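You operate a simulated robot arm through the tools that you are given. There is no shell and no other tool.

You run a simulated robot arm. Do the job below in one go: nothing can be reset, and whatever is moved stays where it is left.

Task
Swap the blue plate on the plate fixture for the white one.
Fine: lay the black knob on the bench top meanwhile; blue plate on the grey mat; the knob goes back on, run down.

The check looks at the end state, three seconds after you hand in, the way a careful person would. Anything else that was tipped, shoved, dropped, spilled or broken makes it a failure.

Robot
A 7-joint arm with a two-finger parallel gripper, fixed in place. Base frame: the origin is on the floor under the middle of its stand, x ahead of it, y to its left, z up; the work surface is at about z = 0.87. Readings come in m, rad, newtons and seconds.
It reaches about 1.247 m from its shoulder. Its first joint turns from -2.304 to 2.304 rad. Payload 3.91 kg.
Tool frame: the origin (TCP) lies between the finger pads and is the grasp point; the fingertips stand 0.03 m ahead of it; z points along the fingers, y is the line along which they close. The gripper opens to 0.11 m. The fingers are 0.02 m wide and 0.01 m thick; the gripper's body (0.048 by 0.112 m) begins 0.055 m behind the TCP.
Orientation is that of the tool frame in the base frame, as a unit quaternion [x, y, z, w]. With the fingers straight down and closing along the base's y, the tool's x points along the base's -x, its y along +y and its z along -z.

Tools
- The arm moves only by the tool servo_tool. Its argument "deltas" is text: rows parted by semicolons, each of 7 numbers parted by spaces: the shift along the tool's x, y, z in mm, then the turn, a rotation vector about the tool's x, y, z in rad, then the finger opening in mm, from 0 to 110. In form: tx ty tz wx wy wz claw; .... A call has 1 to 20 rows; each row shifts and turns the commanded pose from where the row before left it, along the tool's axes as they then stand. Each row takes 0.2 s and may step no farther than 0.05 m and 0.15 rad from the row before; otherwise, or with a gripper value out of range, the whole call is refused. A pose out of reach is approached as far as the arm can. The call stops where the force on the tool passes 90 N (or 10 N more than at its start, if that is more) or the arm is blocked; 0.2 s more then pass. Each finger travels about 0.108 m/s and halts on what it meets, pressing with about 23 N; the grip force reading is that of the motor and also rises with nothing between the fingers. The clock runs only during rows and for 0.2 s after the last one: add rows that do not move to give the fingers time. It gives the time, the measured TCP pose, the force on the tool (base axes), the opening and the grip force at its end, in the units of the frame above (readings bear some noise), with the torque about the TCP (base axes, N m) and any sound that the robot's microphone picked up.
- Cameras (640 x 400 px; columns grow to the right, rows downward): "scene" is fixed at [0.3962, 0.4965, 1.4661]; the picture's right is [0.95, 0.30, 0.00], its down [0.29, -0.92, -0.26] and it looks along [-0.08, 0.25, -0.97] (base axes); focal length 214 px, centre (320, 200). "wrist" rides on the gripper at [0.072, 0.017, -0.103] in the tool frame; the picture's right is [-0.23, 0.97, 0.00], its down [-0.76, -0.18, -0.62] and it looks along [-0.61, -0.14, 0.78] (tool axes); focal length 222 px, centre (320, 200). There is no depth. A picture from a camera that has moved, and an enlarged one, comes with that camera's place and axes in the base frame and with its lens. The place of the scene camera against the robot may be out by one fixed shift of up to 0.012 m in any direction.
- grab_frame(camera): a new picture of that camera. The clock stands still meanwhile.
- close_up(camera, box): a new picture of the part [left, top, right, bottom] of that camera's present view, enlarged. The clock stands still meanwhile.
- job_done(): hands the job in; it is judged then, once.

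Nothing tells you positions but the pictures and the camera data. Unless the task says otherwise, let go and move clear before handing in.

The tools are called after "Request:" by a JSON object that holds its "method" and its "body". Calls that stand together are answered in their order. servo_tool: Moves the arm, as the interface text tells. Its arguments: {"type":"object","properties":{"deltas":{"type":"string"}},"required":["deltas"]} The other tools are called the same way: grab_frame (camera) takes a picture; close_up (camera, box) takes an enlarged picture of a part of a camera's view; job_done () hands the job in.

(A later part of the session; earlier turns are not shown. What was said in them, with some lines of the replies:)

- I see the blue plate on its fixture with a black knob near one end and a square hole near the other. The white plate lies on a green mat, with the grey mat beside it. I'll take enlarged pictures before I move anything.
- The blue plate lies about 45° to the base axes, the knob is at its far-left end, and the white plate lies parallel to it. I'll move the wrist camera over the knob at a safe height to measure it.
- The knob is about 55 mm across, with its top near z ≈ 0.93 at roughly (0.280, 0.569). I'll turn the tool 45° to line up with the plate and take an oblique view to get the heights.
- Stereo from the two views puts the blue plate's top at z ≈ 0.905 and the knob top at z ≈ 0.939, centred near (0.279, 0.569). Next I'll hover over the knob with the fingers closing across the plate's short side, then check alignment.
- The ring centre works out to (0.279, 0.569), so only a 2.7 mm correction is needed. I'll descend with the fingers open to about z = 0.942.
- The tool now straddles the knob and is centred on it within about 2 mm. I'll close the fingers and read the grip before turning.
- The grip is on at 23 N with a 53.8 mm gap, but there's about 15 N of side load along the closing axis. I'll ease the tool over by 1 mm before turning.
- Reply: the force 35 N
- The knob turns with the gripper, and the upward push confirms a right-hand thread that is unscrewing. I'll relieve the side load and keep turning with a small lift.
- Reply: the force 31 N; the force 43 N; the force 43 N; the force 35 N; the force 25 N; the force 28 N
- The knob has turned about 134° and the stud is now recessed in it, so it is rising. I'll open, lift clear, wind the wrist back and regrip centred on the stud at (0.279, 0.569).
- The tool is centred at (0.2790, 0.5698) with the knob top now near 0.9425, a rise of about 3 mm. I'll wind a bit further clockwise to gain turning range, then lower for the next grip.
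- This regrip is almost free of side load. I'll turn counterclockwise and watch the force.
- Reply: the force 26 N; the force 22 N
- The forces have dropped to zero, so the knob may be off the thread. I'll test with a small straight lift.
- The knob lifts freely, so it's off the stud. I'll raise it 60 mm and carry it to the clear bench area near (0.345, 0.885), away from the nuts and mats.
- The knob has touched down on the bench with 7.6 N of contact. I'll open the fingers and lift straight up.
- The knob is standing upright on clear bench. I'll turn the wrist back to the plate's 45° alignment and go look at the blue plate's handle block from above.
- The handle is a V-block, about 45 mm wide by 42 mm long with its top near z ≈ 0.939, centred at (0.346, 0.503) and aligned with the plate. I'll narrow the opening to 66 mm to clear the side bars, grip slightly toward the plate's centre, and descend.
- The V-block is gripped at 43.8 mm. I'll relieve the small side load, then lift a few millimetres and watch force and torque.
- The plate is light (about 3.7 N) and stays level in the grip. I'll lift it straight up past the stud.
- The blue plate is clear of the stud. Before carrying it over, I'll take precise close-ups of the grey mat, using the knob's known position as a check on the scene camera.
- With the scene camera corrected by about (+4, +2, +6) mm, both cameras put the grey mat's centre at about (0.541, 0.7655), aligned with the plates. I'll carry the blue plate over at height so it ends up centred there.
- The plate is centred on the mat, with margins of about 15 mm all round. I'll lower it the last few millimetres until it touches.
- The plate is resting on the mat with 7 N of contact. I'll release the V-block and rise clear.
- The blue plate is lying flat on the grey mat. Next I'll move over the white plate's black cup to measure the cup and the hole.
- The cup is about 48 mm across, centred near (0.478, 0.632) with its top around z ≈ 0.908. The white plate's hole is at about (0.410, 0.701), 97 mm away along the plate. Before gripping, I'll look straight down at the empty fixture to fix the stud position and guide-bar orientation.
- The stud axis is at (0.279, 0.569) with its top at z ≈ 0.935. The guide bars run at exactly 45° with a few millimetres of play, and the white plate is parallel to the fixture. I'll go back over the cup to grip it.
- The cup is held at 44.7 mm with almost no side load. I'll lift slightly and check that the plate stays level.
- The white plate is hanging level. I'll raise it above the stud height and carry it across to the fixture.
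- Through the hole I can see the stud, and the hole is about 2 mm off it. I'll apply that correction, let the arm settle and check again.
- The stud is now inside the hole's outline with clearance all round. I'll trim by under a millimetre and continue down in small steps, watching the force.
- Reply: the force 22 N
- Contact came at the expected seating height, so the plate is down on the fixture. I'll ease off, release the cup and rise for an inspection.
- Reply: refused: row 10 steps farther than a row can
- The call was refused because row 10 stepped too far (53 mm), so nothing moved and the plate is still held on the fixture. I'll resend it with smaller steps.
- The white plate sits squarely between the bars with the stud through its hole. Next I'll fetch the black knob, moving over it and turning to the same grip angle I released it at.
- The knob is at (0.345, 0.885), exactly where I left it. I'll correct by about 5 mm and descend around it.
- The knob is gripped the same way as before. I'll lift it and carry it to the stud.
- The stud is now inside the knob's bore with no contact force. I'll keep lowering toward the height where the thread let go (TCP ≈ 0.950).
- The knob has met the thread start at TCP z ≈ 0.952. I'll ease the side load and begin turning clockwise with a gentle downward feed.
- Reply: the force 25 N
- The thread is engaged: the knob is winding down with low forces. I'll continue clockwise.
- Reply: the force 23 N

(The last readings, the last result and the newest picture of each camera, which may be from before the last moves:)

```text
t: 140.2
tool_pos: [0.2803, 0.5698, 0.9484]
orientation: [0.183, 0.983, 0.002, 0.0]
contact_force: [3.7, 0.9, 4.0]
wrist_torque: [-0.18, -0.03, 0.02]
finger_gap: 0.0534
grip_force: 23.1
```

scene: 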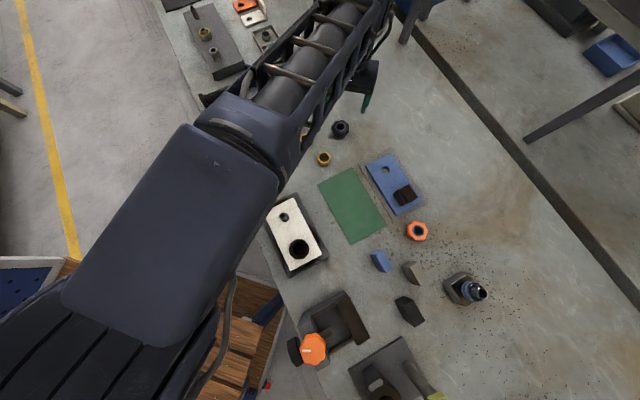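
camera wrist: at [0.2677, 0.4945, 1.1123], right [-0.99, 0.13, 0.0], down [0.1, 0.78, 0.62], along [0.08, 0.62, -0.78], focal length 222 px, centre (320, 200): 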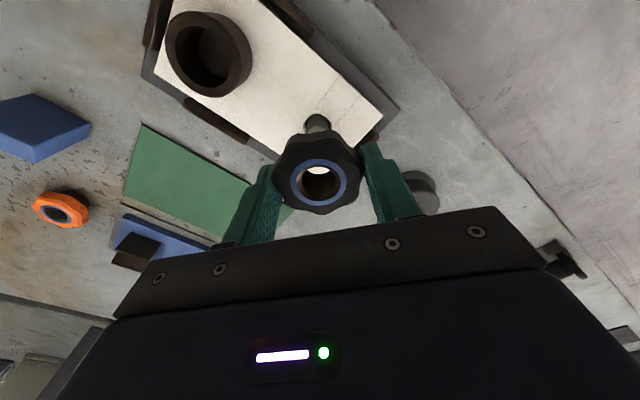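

Request:
{"method": "servo_tool", "body": {"deltas": "-0.05 -0.15 0.18 0 0 0.13 40; -0.05 -0.15 0.18 0 0 0.13 40; -0.05 -0.15 0.18 0 0 0.13 40; -0.05 -0.15 0.18 0 0 0.13 40; -0.05 -0.15 0.18 0 0 0.13 40; 0 0 0 0 0 0 40; 0 0 0 0 0 0 40"}}

Request:
{"method": "close_up", "body": {"camera": "wrist", "box": [200, 80, 440, 240]}}

```text
t: 141.8
tool_pos: [0.2798, 0.5688, 0.9471]
orientation: [0.487, 0.873, 0.001, 0.001]
contact_force: [10.7, 12.9, 19.7]
wrist_torque: [0.31, -0.1, 0.0]
finger_gap: 0.0534
grip_force: 23.0
```

```text
2.50 times, centred on (320, 160) of wrist
camera zoom: at [0.2568, 0.6395, 1.0503], right [0.95, 0.32, 0.0], down [0.25, -0.74, 0.62], along [0.2, -0.59, -0.78], focal length 555 px, centre (320, 300)
```

zoom: 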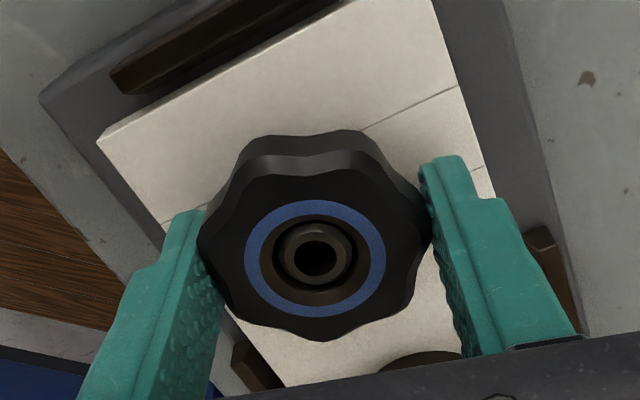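

Request:
{"method": "servo_tool", "body": {"deltas": "-0.05 -0.15 0.05 0 0 0.13 40; -0.05 -0.15 0.05 0 0 0.13 40; -0.05 -0.15 0.1 0 0 0.13 40; -0.05 -0.15 0.1 0 0 0.13 40; 0 0 0 0 0 0 40; 0 0 0 0 0 0 40"}}

Request:
{"method": "close_up", "body": {"camera": "wrist", "box": [200, 80, 440, 240]}}

```text
t: 143.2
tool_pos: [0.2804, 0.5695, 0.9453]
orientation: [0.696, 0.718, -0.001, -0.001]
contact_force: [17.2, -0.9, 13.7]
wrist_torque: [0.03, -0.36, -0.03]
finger_gap: 0.0532
grip_force: 23.3
```

```text
2.50 times, centred on (320, 160) of wrist
camera zoom: at [0.2948, 0.6415, 1.0493], right [0.98, -0.2, 0.0], down [-0.15, -0.77, 0.62], along [-0.12, -0.61, -0.78], focal length 555 px, centre (320, 300)
```

zoom: 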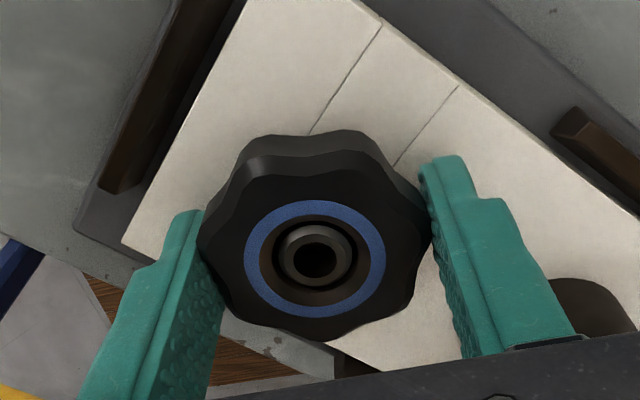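

About half a turn's worth of thread is taken up, and I'm at the clockwise end of the wrist's tested range. I'll open, lift clear, wind back and regrip.

Request:
{"method": "servo_tool", "body": {"deltas": "0 0 0 0 0 0 60; 0 0 0 0 0 0 74; 0 0 0 0 0 0 74; 0 0 -12 0 0 0 74; 0 0 -13 0 0 0 74; 0 0 0 0 0 -0.15 74; 0 0 0 0 0 -0.15 74; 0 0 0 0 0 -0.15 74; 0 0 0 0 0 -0.15 74; 0 0 0 0 0 -0.15 74; 0 0 0 0 0 -0.15 74; 0 0 0 0 0 -0.15 74; 0 0 0 0 0 -0.15 74; 0 0 0 0 0 -0.15 74; 0 0 0 0 0 -0.15 74; 0 0 0 0 0 -0.15 74; 0 0 0 0 0 -0.15 74; 0 0 0 0 0 -0.15 74; 0 0 0 0 0 -0.15 74; 0 0 0 0 0 -0.15 74"}}

Request:
{"method": "servo_tool", "body": {"deltas": "0 0 0 0 0 -0.15 74; 0 0 0 0 0 -0.15 74; 0 0 0 0 0 -0.15 74; 0 0 0 0 0 -0.15 74; 0 0 0 0 0 -0.15 74; 0 0 0 0 0 -0.1 74; 0 0 0 0 0 0 74; 0 0 0 0 0 0 74"}}

Request:
{"method": "close_up", "body": {"camera": "wrist", "box": [200, 60, 440, 220]}}

Request:
{"method": "close_up", "body": {"camera": "wrist", "box": [140, 0, 440, 200]}}

```text
t: 147.4
tool_pos: [0.2803, 0.5684, 0.9722]
orientation: [-0.349, 0.937, 0.0, 0.0]
contact_force: [0.2, -0.2, 0.3]
wrist_torque: [0.0, -0.02, -0.01]
finger_gap: 0.0742
grip_force: 0.1
```

```text
t: 149.2
tool_pos: [0.2814, 0.5676, 0.9699]
orientation: [-0.704, 0.71, 0.0, 0.0]
contact_force: [0.2, 1.5, -0.4]
wrist_torque: [0.02, -0.05, 0.03]
finger_gap: 0.074
grip_force: 0.0
```

```text
2.50 times, centred on (320, 140) of wrist
camera zoom: at [0.2625, 0.4959, 1.0746], right [-0.97, 0.24, 0.0], down [0.18, 0.76, 0.62], along [0.15, 0.61, -0.78], focal length 555 px, centre (320, 350)
```

zoom: 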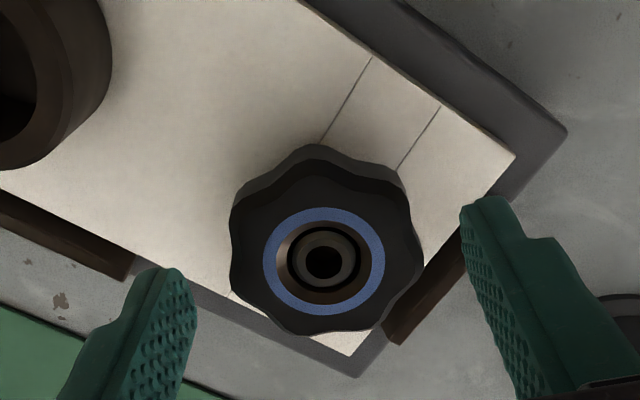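

```text
2.00 times, centred on (290, 100) of wrist
camera zoom: at [0.2625, 0.4959, 1.0746], right [-0.97, 0.24, 0.0], down [0.18, 0.76, 0.62], along [0.15, 0.61, -0.78], focal length 444 px, centre (380, 400)
```

zoom: 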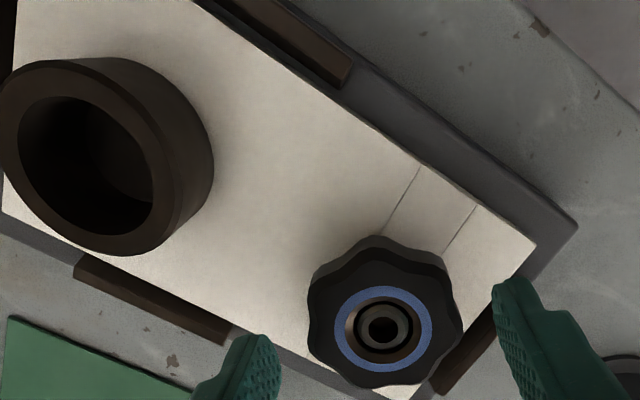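

Request:
{"method": "servo_tool", "body": {"deltas": "-1.2 0.8 10 0 0 0 74; 0 0 10 0 0 0 74; 0 0 5.5 0 0 0 74; 0 0 0 0 0 0 74; 0 0 0 0 0 0 74; 0 0 0 0 0 0 74"}}

Request:
{"method": "close_up", "body": {"camera": "wrist", "box": [200, 80, 440, 240]}}

```text
t: 150.6
tool_pos: [0.2785, 0.5702, 0.9451]
orientation: [-0.703, 0.711, 0.0, 0.0]
contact_force: [0.4, -1.0, 0.6]
wrist_torque: [0.0, 0.01, 0.02]
finger_gap: 0.0738
grip_force: 0.1
```

```text
2.50 times, centred on (320, 160) of wrist
camera zoom: at [0.2618, 0.4978, 1.0482], right [-0.97, 0.24, 0.0], down [0.19, 0.76, 0.62], along [0.15, 0.61, -0.78], focal length 555 px, centre (320, 300)
```

zoom: 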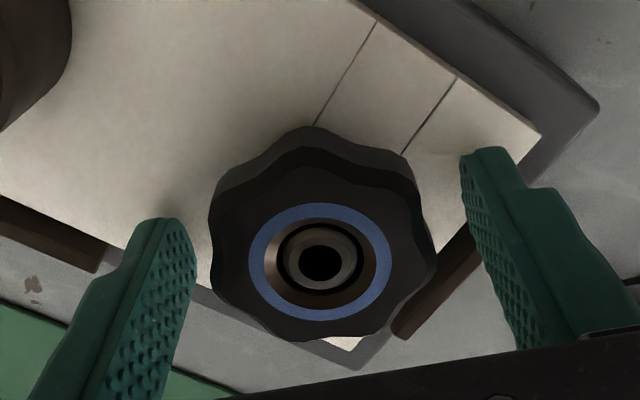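

Request:
{"method": "servo_tool", "body": {"deltas": "0 0 0 0 0 0 60; 0 0 0 0 0 0 40; 0 0 0 0 0 0 40; 0 0 0 0 0 0 40"}}

Request:
{"method": "close_up", "body": {"camera": "wrist", "box": [200, 80, 440, 240]}}

```text
t: 151.6
tool_pos: [0.2806, 0.5696, 0.944]
orientation: [-0.703, 0.711, 0.0, 0.0]
contact_force: [5.5, 0.4, 1.1]
wrist_torque: [-0.04, -0.11, 0.01]
finger_gap: 0.0536
grip_force: 22.8
```

```text
2.50 times, centred on (320, 160) of wrist
camera zoom: at [0.2622, 0.4978, 1.0482], right [-0.97, 0.24, 0.0], down [0.19, 0.76, 0.62], along [0.15, 0.61, -0.78], focal length 555 px, centre (320, 300)
```

zoom: 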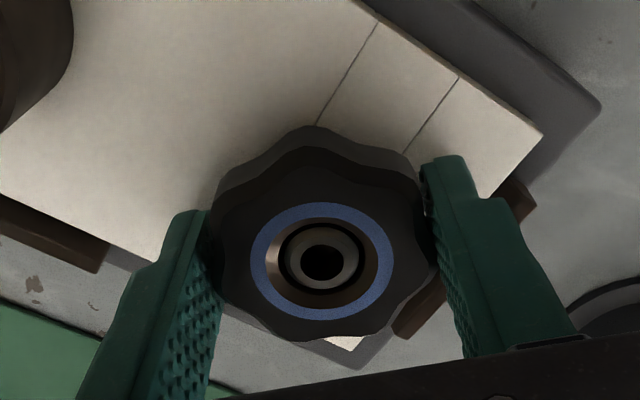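

Request:
{"method": "servo_tool", "body": {"deltas": "0.05 -0.05 0.12 0 0 0.13 40; 0.05 -0.05 0.12 0 0 0.13 40; 0.05 -0.05 0.12 0 0 0.13 40; 0.05 -0.05 0.12 0 0 0.13 40; 0.05 -0.05 0.12 0 0 0.13 40; 0 0 0 0 0 0 40"}}

Request:
{"method": "servo_tool", "body": {"deltas": "0.05 -0.05 0.12 0 0 0.13 40; 0.05 -0.05 0.12 0 0 0.13 40; 0.05 -0.05 0.12 0 0 0.13 40; 0.05 -0.05 0.12 0 0 0.13 40; 0 0 0 0 0 0 40"}}

Request:
{"method": "close_up", "body": {"camera": "wrist", "box": [200, 80, 440, 240]}}

```text
t: 153.0
tool_pos: [0.28, 0.5689, 0.9435]
orientation: [-0.439, 0.898, 0.0, 0.0]
contact_force: [0.2, 10.6, -18.7]
wrist_torque: [0.13, 0.15, 0.0]
finger_gap: 0.0537
grip_force: 23.3
```

```text
t: 154.2
tool_pos: [0.28, 0.5687, 0.9458]
orientation: [-0.193, 0.981, 0.0, 0.0]
contact_force: [-3.7, 1.6, -7.4]
wrist_torque: [-0.05, 0.29, -0.04]
finger_gap: 0.0531
grip_force: 23.2
```

```text
2.50 times, centred on (320, 160) of wrist
camera zoom: at [0.2058, 0.5565, 1.0486], right [-0.16, 0.99, 0.0], down [0.77, 0.12, 0.62], along [0.62, 0.1, -0.78], focal length 555 px, centre (320, 300)
```

zoom: 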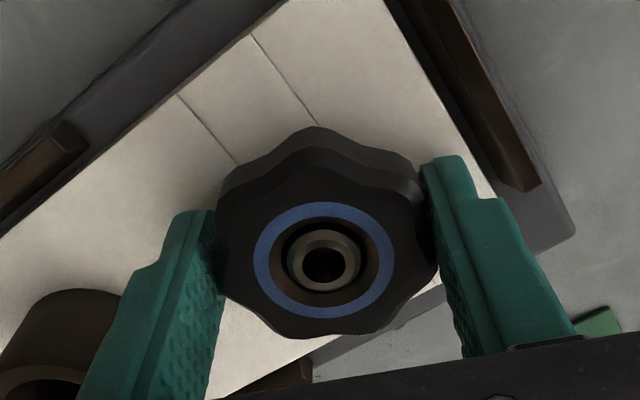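

Request:
{"method": "servo_tool", "body": {"deltas": "0 0 0.6 0 0 0 40; 0.05 -0.05 0.15 0 0 0.13 40; 0.05 -0.05 0.15 0 0 0.13 40; 0.05 -0.05 0.15 0 0 0.13 40; 0.05 -0.05 0.15 0 0 0.13 40; 0 0 0 0 0 0 40"}}

Request:
{"method": "close_up", "body": {"camera": "wrist", "box": [200, 80, 440, 240]}}

```text
t: 155.6
tool_pos: [0.2787, 0.5676, 0.9441]
orientation: [0.066, 0.998, 0.0, 0.001]
contact_force: [-3.0, 11.8, 0.7]
wrist_torque: [0.09, 0.07, 0.35]
finger_gap: 0.0537
grip_force: 23.1
```

```text
2.50 times, centred on (320, 160) of wrist
camera zoom: at [0.2083, 0.5949, 1.0483], right [0.35, 0.94, 0.0], down [0.73, -0.28, 0.62], along [0.58, -0.22, -0.78], focal length 555 px, centre (320, 300)
```

zoom: 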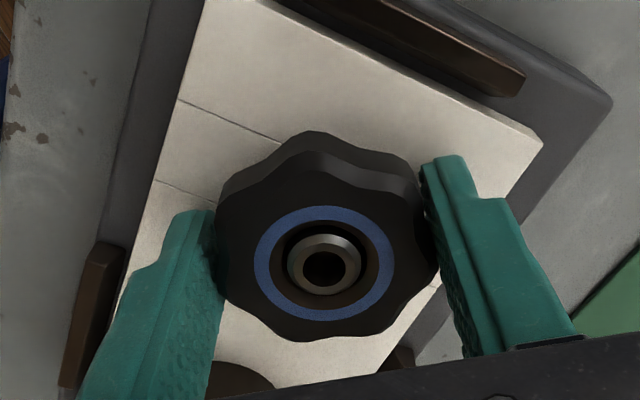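

A resisting torque of 0.35 N·m has appeared, so the knob is starting to bear on the plate. I'll keep turning to run it down firmly.

Request:
{"method": "servo_tool", "body": {"deltas": "0 0.2 0.1 0 0 0.1 40; 0 0 0.1 0 0 0.1 40; 0 0 0 0 0 0 40"}}

Request:
{"method": "close_up", "body": {"camera": "wrist", "box": [200, 80, 440, 240]}}

```text
t: 156.4
tool_pos: [0.2771, 0.5691, 0.9443]
orientation: [0.164, 0.986, 0.002, 0.0]
contact_force: [-27.5, 26.0, 17.5]
wrist_torque: [0.29, 0.25, 0.86]
finger_gap: 0.0538
grip_force: 23.0
```

```text
2.50 times, centred on (320, 160) of wrist
camera zoom: at [0.2135, 0.6089, 1.0483], right [0.53, 0.85, 0.0], down [0.66, -0.42, 0.62], along [0.53, -0.33, -0.78], focal length 555 px, centre (320, 300)
```

zoom: 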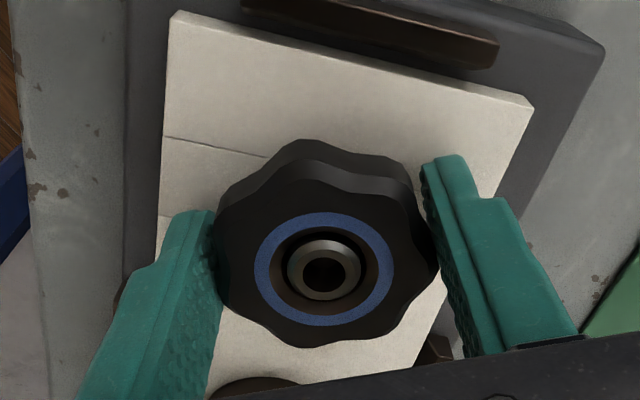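

Torque reached 0.86 N·m and the fingers have begun to slip on the lobes, so the knob feels tight. I'll release and inspect how it and the plate sit.

Request:
{"method": "servo_tool", "body": {"deltas": "0 0 0 0 0 0 60; 0 0 0 0 0 0 74; 0 0 0 0 0 0 74; 0 0 -15 0 0 0 74; 0 0 -25 0 0 0 74; 0 0 -30 0 0 0 74; 0 0 -30 0 0 0 74; 0 0 0 0 0 0 74; 0 0 0 0 0 0 74"}}

Request:
{"method": "grab_frame", "body": {"camera": "wrist"}}

Request:
{"method": "close_up", "body": {"camera": "wrist", "box": [230, 0, 430, 180]}}

```text
t: 158.4
tool_pos: [0.2809, 0.5668, 1.0453]
orientation: [0.164, 0.986, 0.0, 0.0]
contact_force: [0.3, 0.0, 0.2]
wrist_torque: [-0.01, 0.0, 0.02]
finger_gap: 0.0741
grip_force: 0.1
```

```text
taken
camera wrist: at [0.2167, 0.6064, 1.1482], right [0.53, 0.85, 0.0], down [0.66, -0.41, 0.62], along [0.53, -0.33, -0.78], focal length 222 px, centre (320, 200)
```

wrist: 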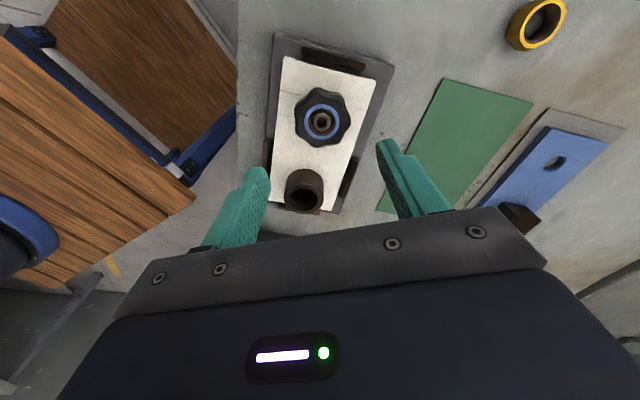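

```text
2.22 times, centred on (330, 90) of wrist
camera zoom: at [0.2167, 0.6064, 1.1482], right [0.53, 0.85, 0.0], down [0.66, -0.41, 0.62], along [0.53, -0.33, -0.78], focal length 494 px, centre (298, 444)
```

zoom: 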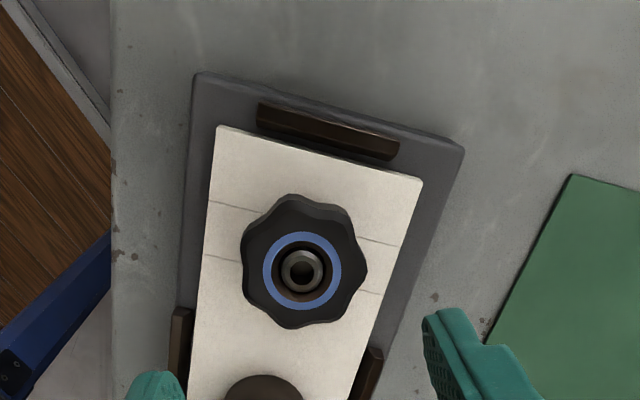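

The knob top is back at z ≈ 0.9395, its original seated height, and the plate edge sits where the blue one's did. I'll regrip centred and give one more clockwise nip to confirm it's fully run down.

Request:
{"method": "servo_tool", "body": {"deltas": "0.6 1.9 0 0 0 0 74; 0 0 25 0 0 0 74; 0 0 25 0 0 0 74; 0 0 25 0 0 0 74; 0 0 15 0 0 0 74; 0 0 0 0 0 0 74; 0 0 0 0 0 0 74; 0 0 0 0 0 0 74"}}

Request:
{"method": "close_up", "body": {"camera": "wrist", "box": [200, 80, 440, 240]}}

```text
t: 160.2
tool_pos: [0.2799, 0.5679, 0.9522]
orientation: [0.164, 0.987, 0.001, 0.0]
contact_force: [0.5, -0.6, 0.0]
wrist_torque: [0.0, -0.05, 0.0]
finger_gap: 0.0743
grip_force: 0.1
```

```text
2.50 times, centred on (320, 160) of wrist
camera zoom: at [0.2168, 0.607, 1.0572], right [0.53, 0.85, 0.0], down [0.66, -0.41, 0.62], along [0.53, -0.33, -0.78], focal length 555 px, centre (320, 300)
```

zoom: 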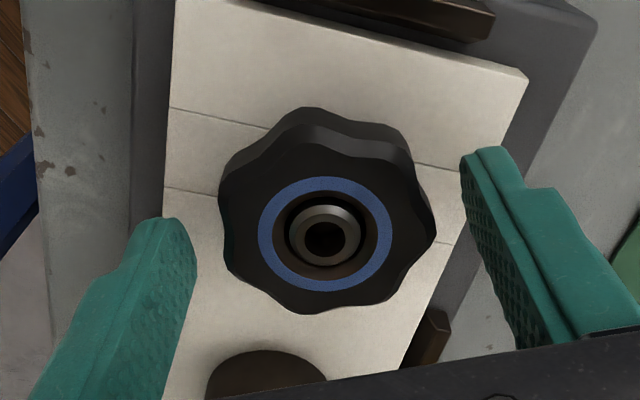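

Request:
{"method": "servo_tool", "body": {"deltas": "0.5 1.2 5 0 0 0 74; 0 0 4.5 0 0 0 74; 0 0 0 0 0 0 74; 0 0 0 0 0 0 74; 0 0 0 0 0 0 55; 0 0 0 0 0 0 40; 0 0 0 0 0 0 40; 0 0 0 0 0 0 40"}}

Request:
{"method": "close_up", "body": {"camera": "wrist", "box": [200, 80, 440, 240]}}

```text
t: 162.0
tool_pos: [0.278, 0.5698, 0.9432]
orientation: [0.164, 0.986, -0.001, -0.001]
contact_force: [-6.7, -17.8, 1.1]
wrist_torque: [-0.22, 0.03, -0.1]
finger_gap: 0.0541
grip_force: 23.3
```

```text
2.50 times, centred on (320, 160) of wrist
camera zoom: at [0.2151, 0.6092, 1.0471], right [0.53, 0.85, 0.0], down [0.66, -0.41, 0.62], along [0.53, -0.33, -0.78], focal length 555 px, centre (320, 300)
```

zoom: 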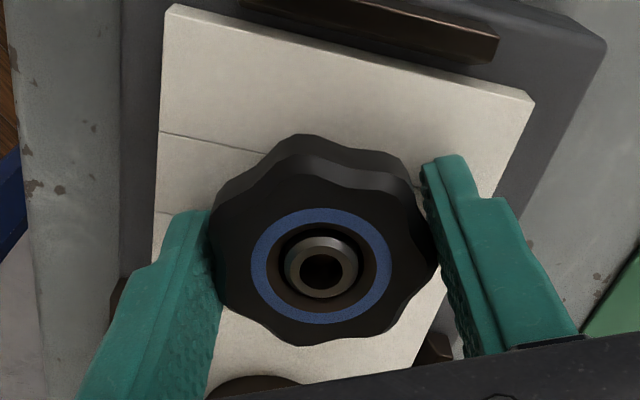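

Request:
{"method": "servo_tool", "body": {"deltas": "0 -0.7 0 0 0 0 40; 0 0 0 0 0 0 40; 0 0 0.1 0 0 0.1 40; 0 0 0.1 0 0 0.1 40; 0 0 0 0 0 0 40"}}

Request:
{"method": "close_up", "body": {"camera": "wrist", "box": [200, 80, 440, 240]}}

```text
t: 163.2
tool_pos: [0.2789, 0.5703, 0.9439]
orientation: [0.263, 0.965, 0.0, 0.0]
contact_force: [-2.2, -4.3, -9.8]
wrist_torque: [-0.04, 0.11, 0.02]
finger_gap: 0.0531
grip_force: 22.8
```

```text
2.50 times, centred on (320, 160) of wrist
camera zoom: at [0.225, 0.622, 1.0479], right [0.69, 0.73, 0.0], down [0.57, -0.54, 0.62], along [0.45, -0.43, -0.78], focal length 555 px, centre (320, 300)
```

zoom: 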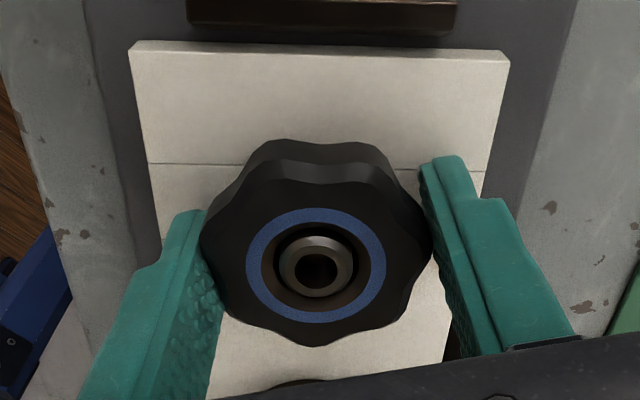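

Request:
{"method": "servo_tool", "body": {"deltas": "0 0 0.3 0 0 0.1 40; 0 0 0.1 0 0 0.1 40; 0 0 0 0 0 0 40"}}

Request:
{"method": "close_up", "body": {"camera": "wrist", "box": [200, 80, 440, 240]}}

```text
t: 164.0
tool_pos: [0.2771, 0.5713, 0.9444]
orientation: [0.357, 0.934, 0.0, 0.0]
contact_force: [-3.2, -8.5, 12.4]
wrist_torque: [-0.26, 0.1, 0.28]
finger_gap: 0.0536
grip_force: 22.9
```

```text
2.50 times, centred on (320, 160) of wrist
camera zoom: at [0.2356, 0.6317, 1.0476], right [0.82, 0.57, 0.0], down [0.45, -0.64, 0.62], along [0.36, -0.51, -0.78], focal length 555 px, centre (320, 300)
```

zoom: 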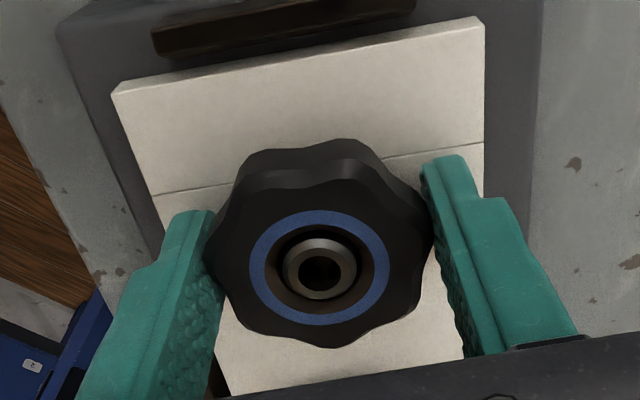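

The fingers now just slip around the lobes while the knob stays put, so it's run down tight. I'll open, lift straight up and move away for a final look.

Request:
{"method": "servo_tool", "body": {"deltas": "0 0 0 0 0 0 55; 0 0 0 0 0 0 74; 0 0 0 0 0 0 74; 0 0 -15 0 0 0 74; 0 0 -30 0 0 0 74; 0 0 -40 0 0 0 74; 0 0 -45 0 0 0 74; 0 0 -45 0 0 0 74; 0 0 0 0 0 0 74; 40 10 0 0 0 0 74; 40 10 0 0 0 0 74; 40 10 0 0 0 0 74; 36 8 0 0 0 0 90; 0 0 0 0 0 0 110; 0 0 0 0 0 0 110"}}

Request:
{"method": "grab_frame", "body": {"camera": "scene"}}

Request:
{"method": "grab_frame", "body": {"camera": "wrist"}}

Request:
{"method": "close_up", "body": {"camera": "scene", "box": [240, 140, 440, 290]}}

```text
t: 167.2
tool_pos: [0.1869, 0.705, 1.1167]
orientation: [0.357, 0.934, 0.0, 0.0]
contact_force: [0.2, -0.3, 1.3]
wrist_torque: [0.01, 0.0, -0.03]
finger_gap: 0.1102
grip_force: 0.1
```

```text
taken
```

scene: 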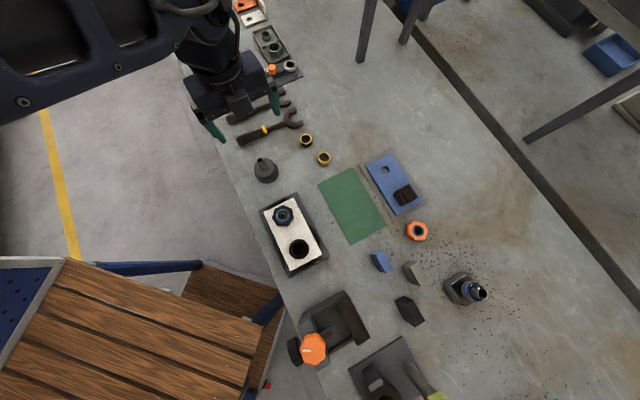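

```text
taken
camera wrist: at [0.145, 0.7652, 1.2211], right [0.82, 0.57, 0.0], down [0.45, -0.64, 0.62], along [0.36, -0.51, -0.78], focal length 222 px, centre (320, 200)
```

wrist: 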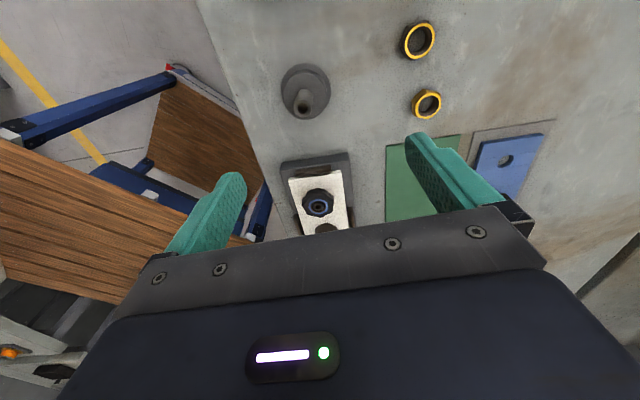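

```text
2.67 times, centred on (340, 215) of scene
camera zoom: at [0.3962, 0.4965, 1.4661], right [0.95, 0.3, 0.0], down [0.29, -0.92, -0.26], along [-0.08, 0.25, -0.97], focal length 572 px, centre (267, 160)
```

zoom: 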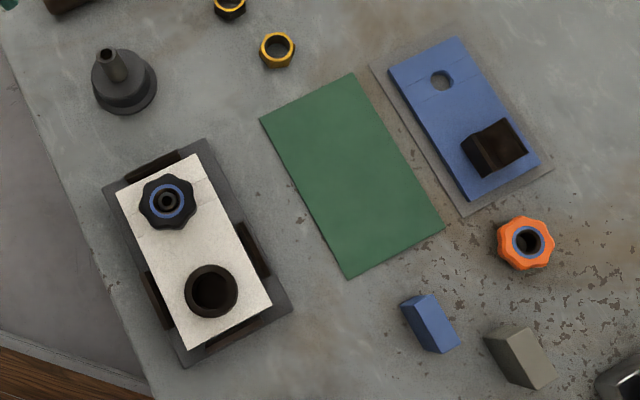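

Request:
{"method": "close_up", "body": {"camera": "scene", "box": [350, 140, 440, 230]}}

Request:
{"method": "close_up", "body": {"camera": "scene", "box": [250, 180, 340, 280]}}

```text
4.44 times, centred on (395, 185) of scene
camera zoom: at [0.3962, 0.4965, 1.4661], right [0.95, 0.3, 0.0], down [0.29, -0.92, -0.26], along [-0.08, 0.25, -0.97], focal length 953 px, centre (-13, 267)
```

zoom: 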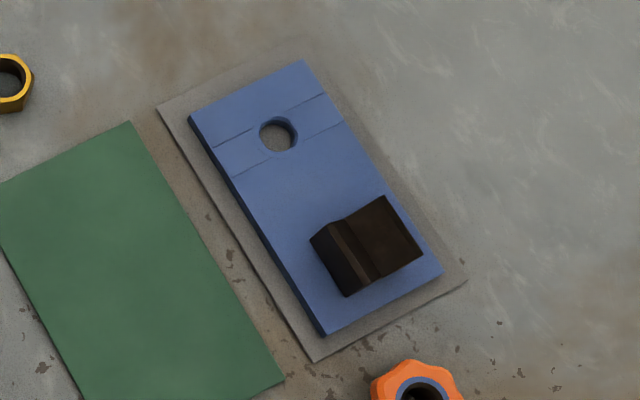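

```text
4.00 times, centred on (295, 230) of scene
camera zoom: at [0.3962, 0.4965, 1.4661], right [0.95, 0.3, 0.0], down [0.29, -0.92, -0.26], along [-0.08, 0.25, -0.97], focal length 858 px, centre (420, 80)
```

zoom: 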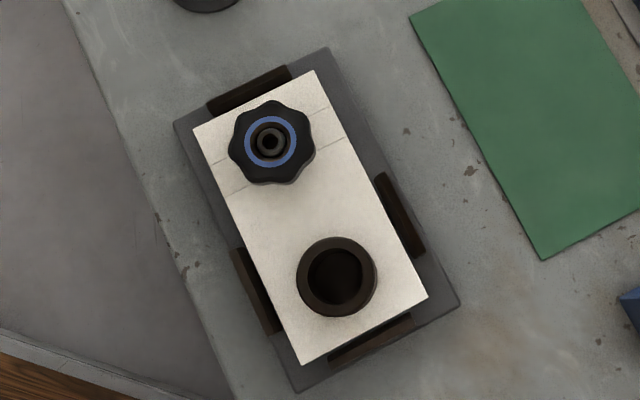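

The white plate lies on the fixture where the blue one was, with the black knob back at its original position and height. The blue plate is centred on the grey mat, everything else looks undisturbed, and the gripper is clear, so I'm handing in.

Request:
{"method": "job_done", "body": {}}

```text
The job is handed in.
```

The swap is done and handed in. The white plate is on the fixture, the blue plate is on the grey mat, and the black knob is back on the stud, run down.

- **White plate:** it lies flat between the guide bars with the stud through its hole. In the final picture its corners match where the blue plate's were at the start.
- **Blue plate:** it lies flat, roughly centred on the grey mat, with about 15 mm of mat showing on each side.
- **Black knob:** it stood upright on clear bench during the swap. It is now back at its original height (top at about z = 0.939). I turned it clockwise until the torque reached about 0.86 N·m and the fingers slipped around it without it moving further.

In the final pictures nothing else looks moved or tipped. The gripper is open and clear of the bench. I have no result from the check itself.
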